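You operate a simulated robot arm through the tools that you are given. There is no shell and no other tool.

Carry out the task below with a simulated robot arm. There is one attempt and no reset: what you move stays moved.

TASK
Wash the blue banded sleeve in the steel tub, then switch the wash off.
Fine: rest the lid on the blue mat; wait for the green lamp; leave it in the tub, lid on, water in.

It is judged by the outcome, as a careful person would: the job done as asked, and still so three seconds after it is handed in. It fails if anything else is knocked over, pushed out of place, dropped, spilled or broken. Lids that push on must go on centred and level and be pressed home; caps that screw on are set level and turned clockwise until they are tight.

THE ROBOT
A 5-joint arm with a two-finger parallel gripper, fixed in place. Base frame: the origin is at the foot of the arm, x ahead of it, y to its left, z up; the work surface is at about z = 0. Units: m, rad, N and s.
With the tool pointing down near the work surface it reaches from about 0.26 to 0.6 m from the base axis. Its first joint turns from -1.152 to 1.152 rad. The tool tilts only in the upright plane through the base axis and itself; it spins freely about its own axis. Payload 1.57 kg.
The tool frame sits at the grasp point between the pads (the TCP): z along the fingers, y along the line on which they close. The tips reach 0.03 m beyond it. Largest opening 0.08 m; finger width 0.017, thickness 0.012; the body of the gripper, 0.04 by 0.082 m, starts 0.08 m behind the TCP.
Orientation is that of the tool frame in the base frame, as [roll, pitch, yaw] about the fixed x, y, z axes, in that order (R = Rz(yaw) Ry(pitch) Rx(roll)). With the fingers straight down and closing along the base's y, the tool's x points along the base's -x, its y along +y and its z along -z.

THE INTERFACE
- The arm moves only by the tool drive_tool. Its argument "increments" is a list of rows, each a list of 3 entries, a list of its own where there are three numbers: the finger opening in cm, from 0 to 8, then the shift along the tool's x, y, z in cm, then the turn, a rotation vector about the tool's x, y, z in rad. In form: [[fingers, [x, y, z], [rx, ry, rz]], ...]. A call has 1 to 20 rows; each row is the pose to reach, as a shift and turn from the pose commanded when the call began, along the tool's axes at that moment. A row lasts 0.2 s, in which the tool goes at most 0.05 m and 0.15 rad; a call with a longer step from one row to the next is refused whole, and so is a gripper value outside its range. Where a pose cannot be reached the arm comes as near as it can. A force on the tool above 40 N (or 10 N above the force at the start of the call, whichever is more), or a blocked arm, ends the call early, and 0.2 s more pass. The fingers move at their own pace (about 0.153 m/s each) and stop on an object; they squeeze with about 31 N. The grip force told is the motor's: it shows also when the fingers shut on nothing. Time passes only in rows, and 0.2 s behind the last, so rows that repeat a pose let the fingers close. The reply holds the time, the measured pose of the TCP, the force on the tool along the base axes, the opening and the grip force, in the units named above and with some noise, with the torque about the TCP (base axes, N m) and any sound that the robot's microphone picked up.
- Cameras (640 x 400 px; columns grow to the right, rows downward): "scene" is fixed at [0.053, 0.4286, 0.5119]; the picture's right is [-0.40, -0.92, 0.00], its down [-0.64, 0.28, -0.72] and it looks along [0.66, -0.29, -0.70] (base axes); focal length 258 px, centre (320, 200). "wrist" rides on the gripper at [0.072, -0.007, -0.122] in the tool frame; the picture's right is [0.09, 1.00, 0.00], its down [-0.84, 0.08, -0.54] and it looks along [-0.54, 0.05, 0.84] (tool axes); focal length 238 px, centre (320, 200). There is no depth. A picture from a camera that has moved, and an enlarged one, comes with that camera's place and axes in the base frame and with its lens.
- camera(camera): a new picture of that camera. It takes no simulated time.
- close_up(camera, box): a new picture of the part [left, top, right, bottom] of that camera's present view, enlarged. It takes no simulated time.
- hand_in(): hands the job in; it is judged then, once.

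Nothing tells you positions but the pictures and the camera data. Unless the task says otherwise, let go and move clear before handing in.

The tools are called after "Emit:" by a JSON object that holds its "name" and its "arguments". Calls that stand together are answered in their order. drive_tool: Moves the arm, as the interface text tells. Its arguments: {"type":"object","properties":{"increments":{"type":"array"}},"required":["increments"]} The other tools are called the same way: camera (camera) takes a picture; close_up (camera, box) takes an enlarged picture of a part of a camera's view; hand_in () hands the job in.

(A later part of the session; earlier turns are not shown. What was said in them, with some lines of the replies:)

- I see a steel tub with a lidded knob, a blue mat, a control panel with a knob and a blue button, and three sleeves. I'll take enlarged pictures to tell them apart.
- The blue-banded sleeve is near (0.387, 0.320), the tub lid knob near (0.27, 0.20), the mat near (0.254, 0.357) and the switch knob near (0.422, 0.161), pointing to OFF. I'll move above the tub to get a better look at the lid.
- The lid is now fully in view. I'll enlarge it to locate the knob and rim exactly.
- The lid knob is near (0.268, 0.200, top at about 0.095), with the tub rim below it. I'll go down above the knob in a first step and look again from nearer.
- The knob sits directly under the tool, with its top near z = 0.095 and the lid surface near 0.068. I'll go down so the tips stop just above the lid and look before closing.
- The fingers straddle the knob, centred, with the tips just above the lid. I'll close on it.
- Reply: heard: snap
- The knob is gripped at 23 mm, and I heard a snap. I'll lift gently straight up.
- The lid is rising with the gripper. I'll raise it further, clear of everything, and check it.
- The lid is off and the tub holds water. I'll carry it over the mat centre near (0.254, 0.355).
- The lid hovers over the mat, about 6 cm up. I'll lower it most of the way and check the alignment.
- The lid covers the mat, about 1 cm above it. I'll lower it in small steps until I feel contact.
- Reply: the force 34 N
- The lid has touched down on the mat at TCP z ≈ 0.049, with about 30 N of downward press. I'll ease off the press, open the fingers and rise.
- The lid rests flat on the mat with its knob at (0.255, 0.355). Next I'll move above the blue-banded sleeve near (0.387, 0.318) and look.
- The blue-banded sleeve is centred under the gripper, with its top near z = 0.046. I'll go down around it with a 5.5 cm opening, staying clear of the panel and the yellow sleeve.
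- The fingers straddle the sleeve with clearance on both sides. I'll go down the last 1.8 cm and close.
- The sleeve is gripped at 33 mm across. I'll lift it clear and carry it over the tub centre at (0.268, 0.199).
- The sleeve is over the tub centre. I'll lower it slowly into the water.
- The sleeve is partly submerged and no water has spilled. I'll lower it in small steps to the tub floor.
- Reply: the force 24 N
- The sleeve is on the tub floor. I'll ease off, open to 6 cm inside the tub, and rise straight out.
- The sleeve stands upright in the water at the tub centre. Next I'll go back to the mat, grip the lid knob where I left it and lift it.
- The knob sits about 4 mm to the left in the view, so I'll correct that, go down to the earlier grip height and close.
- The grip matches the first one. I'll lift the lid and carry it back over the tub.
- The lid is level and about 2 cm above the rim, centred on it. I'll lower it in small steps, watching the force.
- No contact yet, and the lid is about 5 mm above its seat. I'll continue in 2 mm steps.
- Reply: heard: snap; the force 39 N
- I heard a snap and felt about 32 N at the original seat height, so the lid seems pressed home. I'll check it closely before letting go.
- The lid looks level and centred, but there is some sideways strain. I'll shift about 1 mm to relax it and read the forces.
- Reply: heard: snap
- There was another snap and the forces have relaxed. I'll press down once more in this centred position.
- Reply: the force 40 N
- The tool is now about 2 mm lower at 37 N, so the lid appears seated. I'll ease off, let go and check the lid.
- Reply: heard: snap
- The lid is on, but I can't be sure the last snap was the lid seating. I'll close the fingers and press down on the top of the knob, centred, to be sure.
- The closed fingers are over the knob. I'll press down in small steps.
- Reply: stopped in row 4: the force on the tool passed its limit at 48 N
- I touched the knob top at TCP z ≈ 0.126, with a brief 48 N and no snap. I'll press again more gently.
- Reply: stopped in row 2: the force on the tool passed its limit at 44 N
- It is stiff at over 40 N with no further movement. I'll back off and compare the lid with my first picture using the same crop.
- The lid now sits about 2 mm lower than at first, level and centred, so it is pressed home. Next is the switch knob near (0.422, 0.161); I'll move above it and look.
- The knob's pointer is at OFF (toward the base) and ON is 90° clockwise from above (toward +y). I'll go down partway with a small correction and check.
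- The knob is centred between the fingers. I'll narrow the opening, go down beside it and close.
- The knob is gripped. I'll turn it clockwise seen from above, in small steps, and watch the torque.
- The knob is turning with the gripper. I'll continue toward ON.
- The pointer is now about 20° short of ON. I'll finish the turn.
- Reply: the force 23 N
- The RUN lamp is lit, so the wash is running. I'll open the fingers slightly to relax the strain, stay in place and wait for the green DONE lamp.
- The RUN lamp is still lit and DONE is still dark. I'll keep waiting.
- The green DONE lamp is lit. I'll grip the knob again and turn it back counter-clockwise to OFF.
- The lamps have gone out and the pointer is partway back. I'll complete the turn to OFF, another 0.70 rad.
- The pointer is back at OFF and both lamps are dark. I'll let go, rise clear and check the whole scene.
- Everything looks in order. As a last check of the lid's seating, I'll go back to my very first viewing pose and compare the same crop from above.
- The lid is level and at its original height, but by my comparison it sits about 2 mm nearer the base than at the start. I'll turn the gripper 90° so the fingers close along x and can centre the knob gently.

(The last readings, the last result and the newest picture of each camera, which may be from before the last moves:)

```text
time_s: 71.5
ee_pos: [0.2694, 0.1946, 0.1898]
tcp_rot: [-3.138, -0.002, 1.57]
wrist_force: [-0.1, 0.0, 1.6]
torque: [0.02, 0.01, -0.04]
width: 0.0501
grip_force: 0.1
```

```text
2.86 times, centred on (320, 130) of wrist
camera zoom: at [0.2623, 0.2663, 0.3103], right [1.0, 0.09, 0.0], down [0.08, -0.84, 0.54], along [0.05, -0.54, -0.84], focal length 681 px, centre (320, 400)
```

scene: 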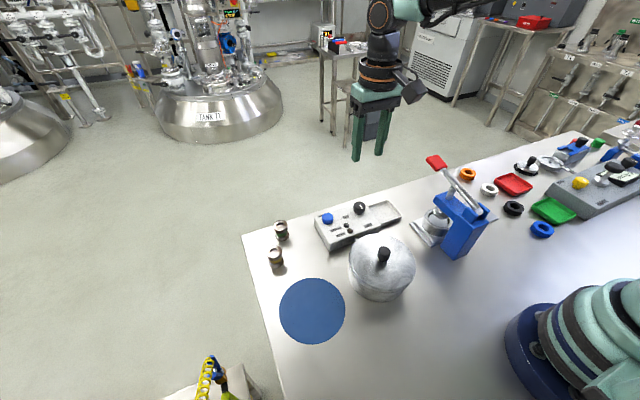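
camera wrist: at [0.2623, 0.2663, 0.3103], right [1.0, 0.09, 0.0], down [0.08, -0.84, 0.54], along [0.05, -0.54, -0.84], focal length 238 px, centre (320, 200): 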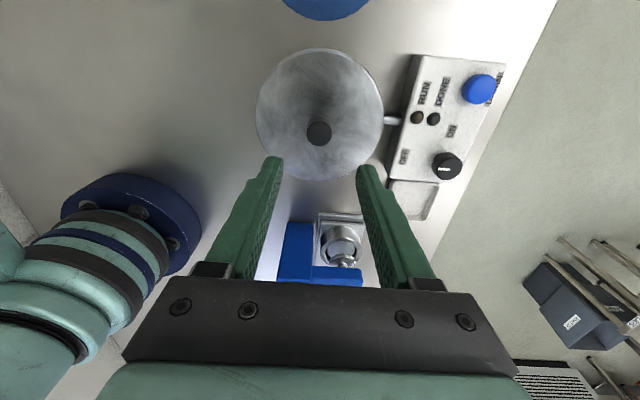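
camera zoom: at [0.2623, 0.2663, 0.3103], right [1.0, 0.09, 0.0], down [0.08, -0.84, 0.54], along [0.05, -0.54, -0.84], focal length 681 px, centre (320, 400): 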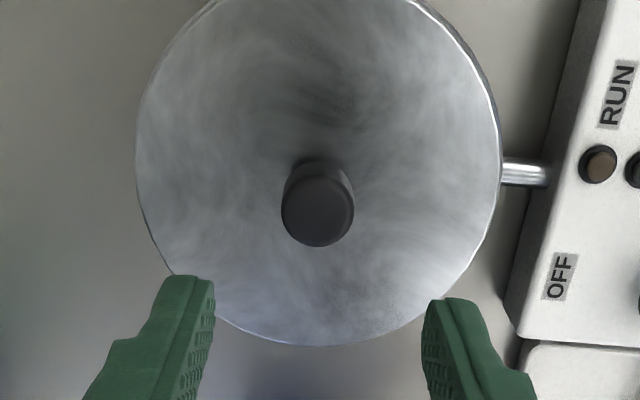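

From this side the knob is about 1.5 mm off the tool axis in x and 5 mm in y. I'll align so that closing nudges the lid about 2 mm in +x to its original place, and go down around the knob.

Emit:
{"name": "drive_tool", "arguments": {"increments": [[5, [0.45, 0.36, 3], [0, 0, 0]], [5, [0.45, 0.36, 6], [0, 0, 0]], [5, [0.45, 0.36, 7.5], [0, 0, 0]], [5, [0.45, 0.36, 8.3], [0, 0, 0]], [5, [0.45, 0.36, 8.3], [0, 0, 0]]]}}

Emit:
{"name": "close_up", "arguments": {"camera": "wrist", "box": [200, 40, 440, 240]}}

Emit:
{"name": "close_up", "arguments": {"camera": "scene", "box": [270, 220, 430, 320]}}

```text
time_s: 72.7
ee_pos: [0.2706, 0.1996, 0.1063]
tcp_rot: [-3.14, 0.0, 1.571]
wrist_force: [0.3, 0.0, 0.3]
torque: [0.0, 0.0, -0.01]
width: 0.0502
grip_force: 0.1
```

```text
2.00 times, centred on (320, 140) of wrist
camera zoom: at [0.2651, 0.2706, 0.2275], right [1.0, 0.09, 0.0], down [0.08, -0.84, 0.54], along [0.05, -0.54, -0.84], focal length 477 px, centre (320, 320)
```

zoom: 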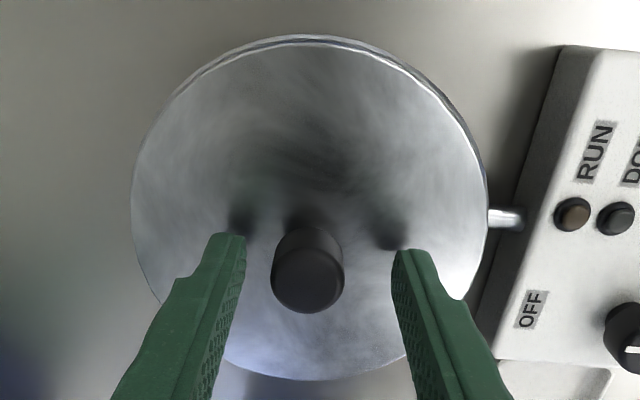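

```text
4.00 times, centred on (350, 270) of scene
camera zoom: at [0.053, 0.4286, 0.5119], right [-0.4, -0.92, 0.0], down [-0.64, 0.28, -0.72], along [0.66, -0.29, -0.7], focal length 1033 px, centre (200, -80)
```

zoom: 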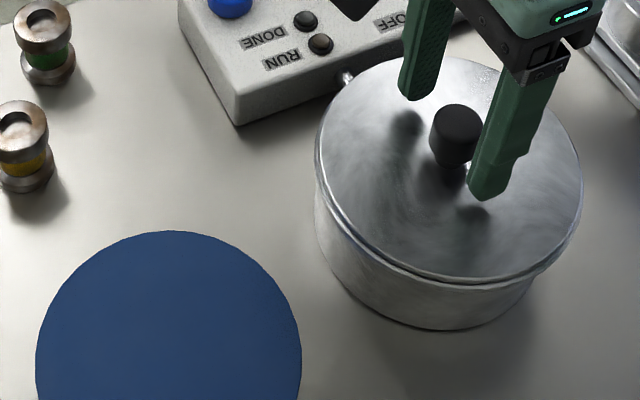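

The knob is now 4.7 mm off the finger midline. I want a nudge of about 2.4 mm, so I'll shift back 2.3 mm and close gradually while watching the force.

Emit:
{"name": "drive_tool", "arguments": {"increments": [[5, [0, -0.23, 0], [0, 0, 0]], [4, [0, -0.23, 0], [0, 0, 0]], [3.2, [0, -0.23, 0], [0, 0, 0]], [2.7, [0, -0.23, 0], [0, 0, 0]], [2.7, [0, -0.23, 0], [0, 0, 0]], [2.7, [0, -0.23, 0], [0, 0, 0]]]}}

Emit:
{"name": "close_up", "arguments": {"camera": "wrist", "box": [200, 40, 440, 240]}}

Emit:
{"name": "close_up", "arguments": {"camera": "scene", "box": [270, 220, 430, 320]}}

```text
time_s: 74.0
ee_pos: [0.2701, 0.1987, 0.1067]
tcp_rot: [-3.141, 0.0, 1.57]
wrist_force: [-0.5, 0.3, -0.5]
torque: [-0.01, 0.0, 0.0]
width: 0.0274
grip_force: 0.6
```

```text
2.00 times, centred on (320, 140) of wrist
camera zoom: at [0.2629, 0.2706, 0.2276], right [1.0, 0.09, 0.0], down [0.08, -0.84, 0.54], along [0.05, -0.54, -0.84], focal length 477 px, centre (320, 320)
```

zoom: 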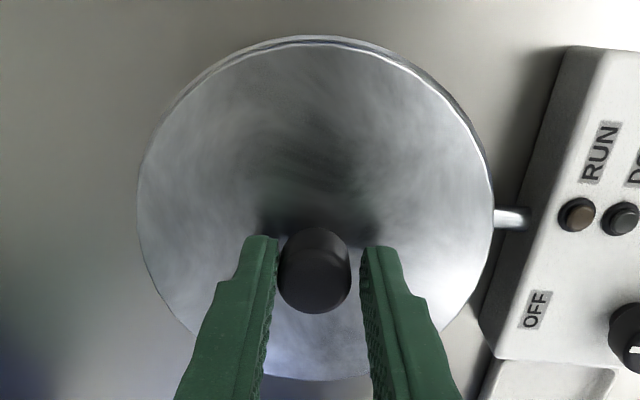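

```text
4.00 times, centred on (350, 270) of scene
camera zoom: at [0.053, 0.4286, 0.5119], right [-0.4, -0.92, 0.0], down [-0.64, 0.28, -0.72], along [0.66, -0.29, -0.7], focal length 1033 px, centre (200, -80)
```

zoom: 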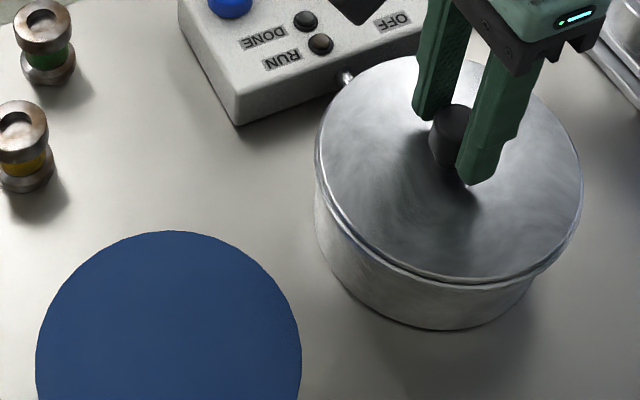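

The left finger is just touching the knob. I'll nudge +x by 1 mm and read the resistance.

Emit:
{"name": "drive_tool", "arguments": {"increments": [[2.7, [0, 0.05, 0], [0, 0, 0]], [2.7, [0, 0.1, 0], [0, 0, 0]], [2.7, [0, 0.1, 0], [0, 0, 0]]]}}

Emit:
{"name": "close_up", "arguments": {"camera": "scene", "box": [270, 220, 430, 320]}}

```text
time_s: 74.8
ee_pos: [0.271, 0.2007, 0.107]
tcp_rot: [-3.141, -0.001, 1.571]
wrist_force: [-0.6, 0.9, -0.3]
torque: [0.01, 0.01, -0.02]
width: 0.0276
grip_force: 0.2
heard: snap
```

```text
4.00 times, centred on (350, 270) of scene
camera zoom: at [0.053, 0.4286, 0.5119], right [-0.4, -0.92, 0.0], down [-0.64, 0.28, -0.72], along [0.66, -0.29, -0.7], focal length 1033 px, centre (200, -80)
```

zoom: 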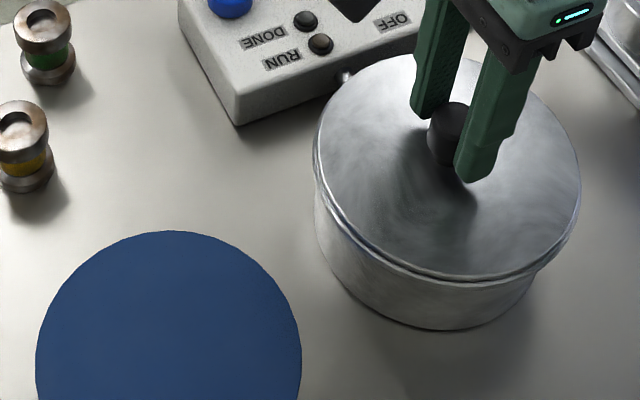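

The lid slid about 1 mm with another snap and almost no force, so it moves freely. I'll nudge it the rest of the way.

Emit:
{"name": "drive_tool", "arguments": {"increments": [[2.7, [0, 0.05, 0], [0, 0, 0]], [2.7, [0, 0.1, 0], [0, 0, 0]], [2.7, [0, 0.1, 0], [0, 0, 0]]]}}

Emit:
{"name": "close_up", "arguments": {"camera": "scene", "box": [270, 220, 430, 320]}}

Emit:
{"name": "close_up", "arguments": {"camera": "wrist", "box": [200, 40, 440, 240]}}

```text
time_s: 75.7
ee_pos: [0.2722, 0.2006, 0.1069]
tcp_rot: [-3.141, 0.001, 1.571]
wrist_force: [-1.4, 0.1, 0.0]
torque: [-0.03, 0.01, 0.01]
width: 0.0277
grip_force: 0.1
```

```text
4.00 times, centred on (350, 270) of scene
camera zoom: at [0.053, 0.4286, 0.5119], right [-0.4, -0.92, 0.0], down [-0.64, 0.28, -0.72], along [0.66, -0.29, -0.7], focal length 1033 px, centre (200, -80)
```

zoom: 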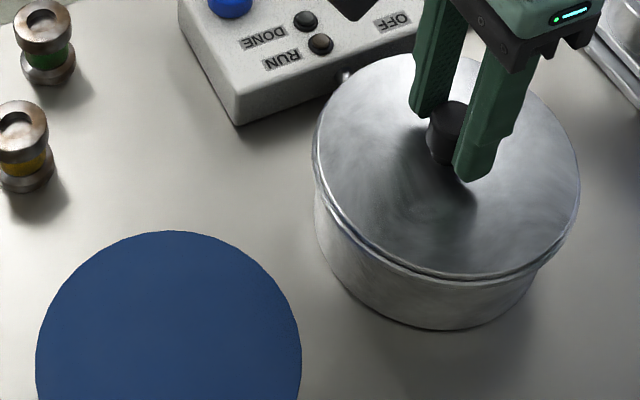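

```text
2.00 times, centred on (320, 140) of wrist
camera zoom: at [0.265, 0.2712, 0.2276], right [1.0, 0.09, 0.0], down [0.08, -0.84, 0.54], along [0.05, -0.54, -0.84], focal length 477 px, centre (320, 320)
```

zoom: 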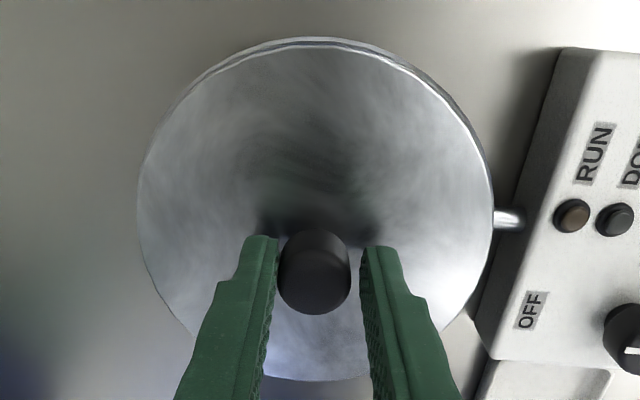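

The lid's outline now matches the starting picture. I'll open, rise, close the fingers and press the knob straight down to press it home.

Emit:
{"name": "drive_tool", "arguments": {"increments": [[4, [0, -0.2, 0], [0, 0, 0]], [4, [0, -0.2, 0], [0, 0, 0]], [4, [0, -0.2, -2.5], [0, 0, 0]], [4, [0, -0.2, -3.5], [0, 0, 0]], [1, [0, -0.2, -3.5], [0, 0, 0]], [0, [0, -0.2, -3.5], [0, 0, 0]], [0, [0, -0.2, -3.5], [0, 0, 0]], [0, [0, -0.2, -2.5], [0, 0, 0]], [0, [0, -0.2, -2.3], [0, 0, 0]], [0, [0, -0.2, -2.3], [0, 0, 0]]]}}

Emit:
{"name": "close_up", "arguments": {"camera": "wrist", "box": [200, 40, 440, 240]}}

Emit:
{"name": "close_up", "arguments": {"camera": "scene", "box": [270, 220, 430, 320]}}

```text
time_s: 77.8
ee_pos: [0.272, 0.1999, 0.1287]
tcp_rot: [-3.139, 0.002, 1.571]
wrist_force: [0.4, 0.1, 0.4]
torque: [0.02, 0.0, -0.02]
width: 0.0
grip_force: 21.9
heard: snap
```

```text
2.00 times, centred on (320, 140) of wrist
camera zoom: at [0.2633, 0.2709, 0.2504], right [1.0, 0.09, 0.0], down [0.08, -0.84, 0.54], along [0.05, -0.54, -0.84], focal length 477 px, centre (320, 320)
```

zoom: 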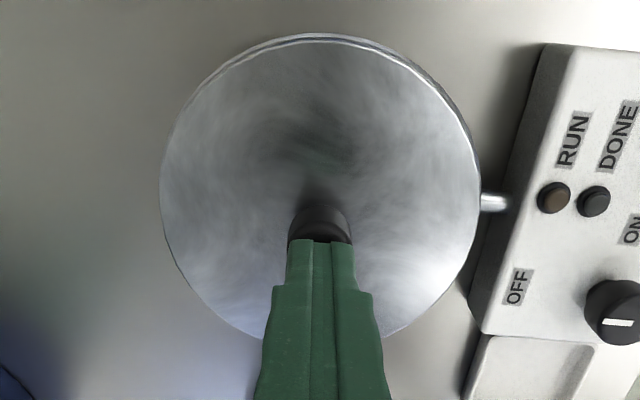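

```text
4.00 times, centred on (350, 270) of scene
camera zoom: at [0.053, 0.4286, 0.5119], right [-0.4, -0.92, 0.0], down [-0.64, 0.28, -0.72], along [0.66, -0.29, -0.7], focal length 1033 px, centre (200, -80)
```

zoom: 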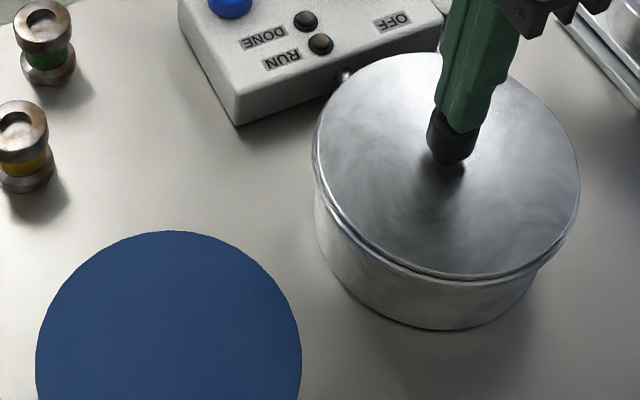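

The pattern now makes sense: a snap when the lid is disturbed loose and another when it settles home, and the latest one was it settling centred. I'll give one gentle straight press to confirm it is home.

Emit:
{"name": "drive_tool", "arguments": {"increments": [[0, [0, 0, 0.1], [0, 0, 0]], [0, [0, 0, 0.2], [0, 0, 0]], [0, [0, 0, 0.3], [0, 0, 0]], [0, [0, 0, 0.3], [0, 0, 0]]]}}

```text
time_s: 78.8
ee_pos: [0.27, 0.2001, 0.1273]
tcp_rot: [-3.14, 0.0, 1.572]
wrist_force: [-5.0, -0.4, 12.9]
torque: [0.02, 0.14, -0.04]
width: 0.0
grip_force: 20.8
```

Emit:
{"name": "drive_tool", "arguments": {"increments": [[0, [0, 0, 0.05], [0, 0, 0]], [0, [0, 0, 0.1], [0, 0, 0]], [0, [0, 0, 0.1], [0, 0, 0]]]}}

```text
time_s: 79.4
ee_pos: [0.2691, 0.2013, 0.1269]
tcp_rot: [3.141, 0.002, 1.572]
wrist_force: [-1.4, -2.4, 6.0]
torque: [-0.1, 0.03, 0.02]
width: 0.0
grip_force: 21.5
stopped in row 2: the force on the tool passed its limit at 43 N (the readings are from after the stop); the commanded pose is now the measured one
```

The knob took over 40 N with no movement and no snap, so the lid is home. I'll rise clear and compare with the starting picture once more.

Emit:
{"name": "drive_tool", "arguments": {"increments": [[0, [0, 0, -3], [0, 0, 0]], [0, [0, 0, -7], [0, 0, 0]], [0, [0, 0, -11], [0, 0, 0]], [0, [0, 0, -15], [0, 0, 0]], [2, [0, 0, -18], [0, 0, 0]], [2, [0, 0, -18], [0, 0, 0]]]}}

Emit:
{"name": "close_up", "arguments": {"camera": "scene", "box": [270, 220, 430, 320]}}

Emit:
{"name": "camera", "arguments": {"camera": "scene"}}

Emit:
{"name": "camera", "arguments": {"camera": "wrist"}}

```text
time_s: 80.8
ee_pos: [0.2702, 0.2009, 0.3074]
tcp_rot: [-3.14, 0.002, 1.571]
wrist_force: [-1.0, -0.1, -1.2]
torque: [-0.04, 0.02, 0.01]
width: 0.0199
grip_force: 0.0
```

```text
4.00 times, centred on (350, 270) of scene
camera zoom: at [0.053, 0.4286, 0.5119], right [-0.4, -0.92, 0.0], down [-0.64, 0.28, -0.72], along [0.66, -0.29, -0.7], focal length 1033 px, centre (200, -80)
```

zoom: 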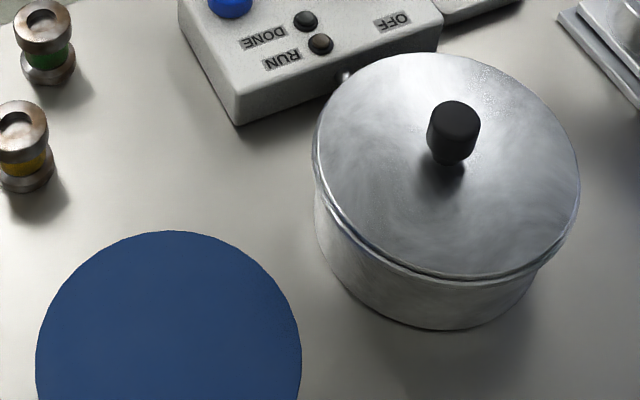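

```text
taken
```

scene: 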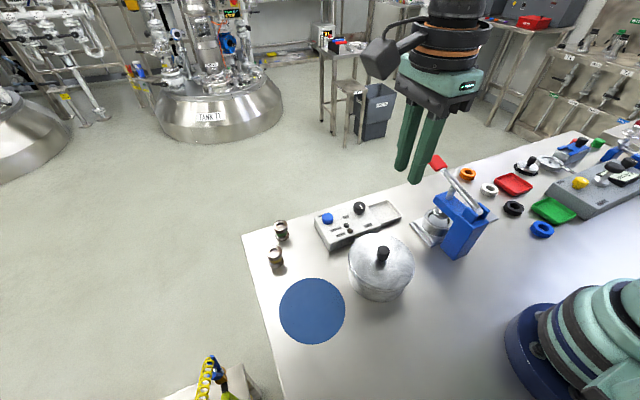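

```text
taken
camera wrist: at [0.2626, 0.2711, 0.4286], right [1.0, 0.09, 0.0], down [0.08, -0.84, 0.54], along [0.05, -0.54, -0.84], focal length 238 px, centre (320, 200)
```

wrist: 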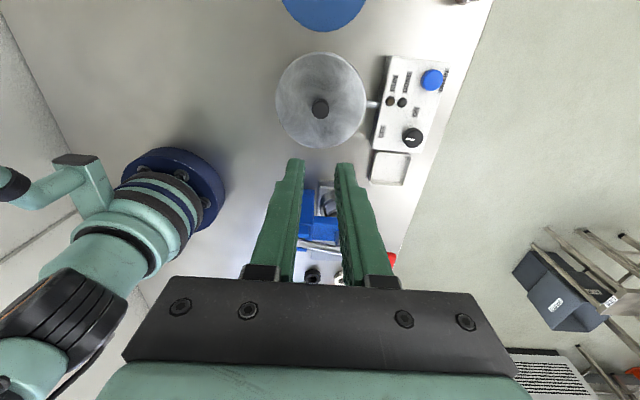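

The lid's outline and knob now match the starting picture: centred, level and home. The switch is at OFF with both lamps dark, the water and sleeve are in the tub, and the other items haven't moved. I'm handing in.

Emit:
{"name": "hand_in", "arguments": {}}

```text
The job is handed in.
```

I washed the blue-banded sleeve, switched the wash off after the green DONE lamp lit, and handed the job in.

- **Wash:** I put the sleeve in the tub and the lid back on before switching on. The RUN lamp lit, and I waited for green before turning the switch back to OFF. Both lamps are now dark.
- **Sleeve and water:** The sleeve is in the tub with the water still in. I did not touch DRAIN and saw no spill.
- **Lid:** It rested on the blue mat while I loaded the sleeve. During the wash it sat about 2 mm off centre. After switching off, I nudged it back and pressed it down with over 40 N. Its outline now matches the starting picture.
- **Other items:** The green and yellow sleeves and everything else on the table look unmoved, and the arm is clear.
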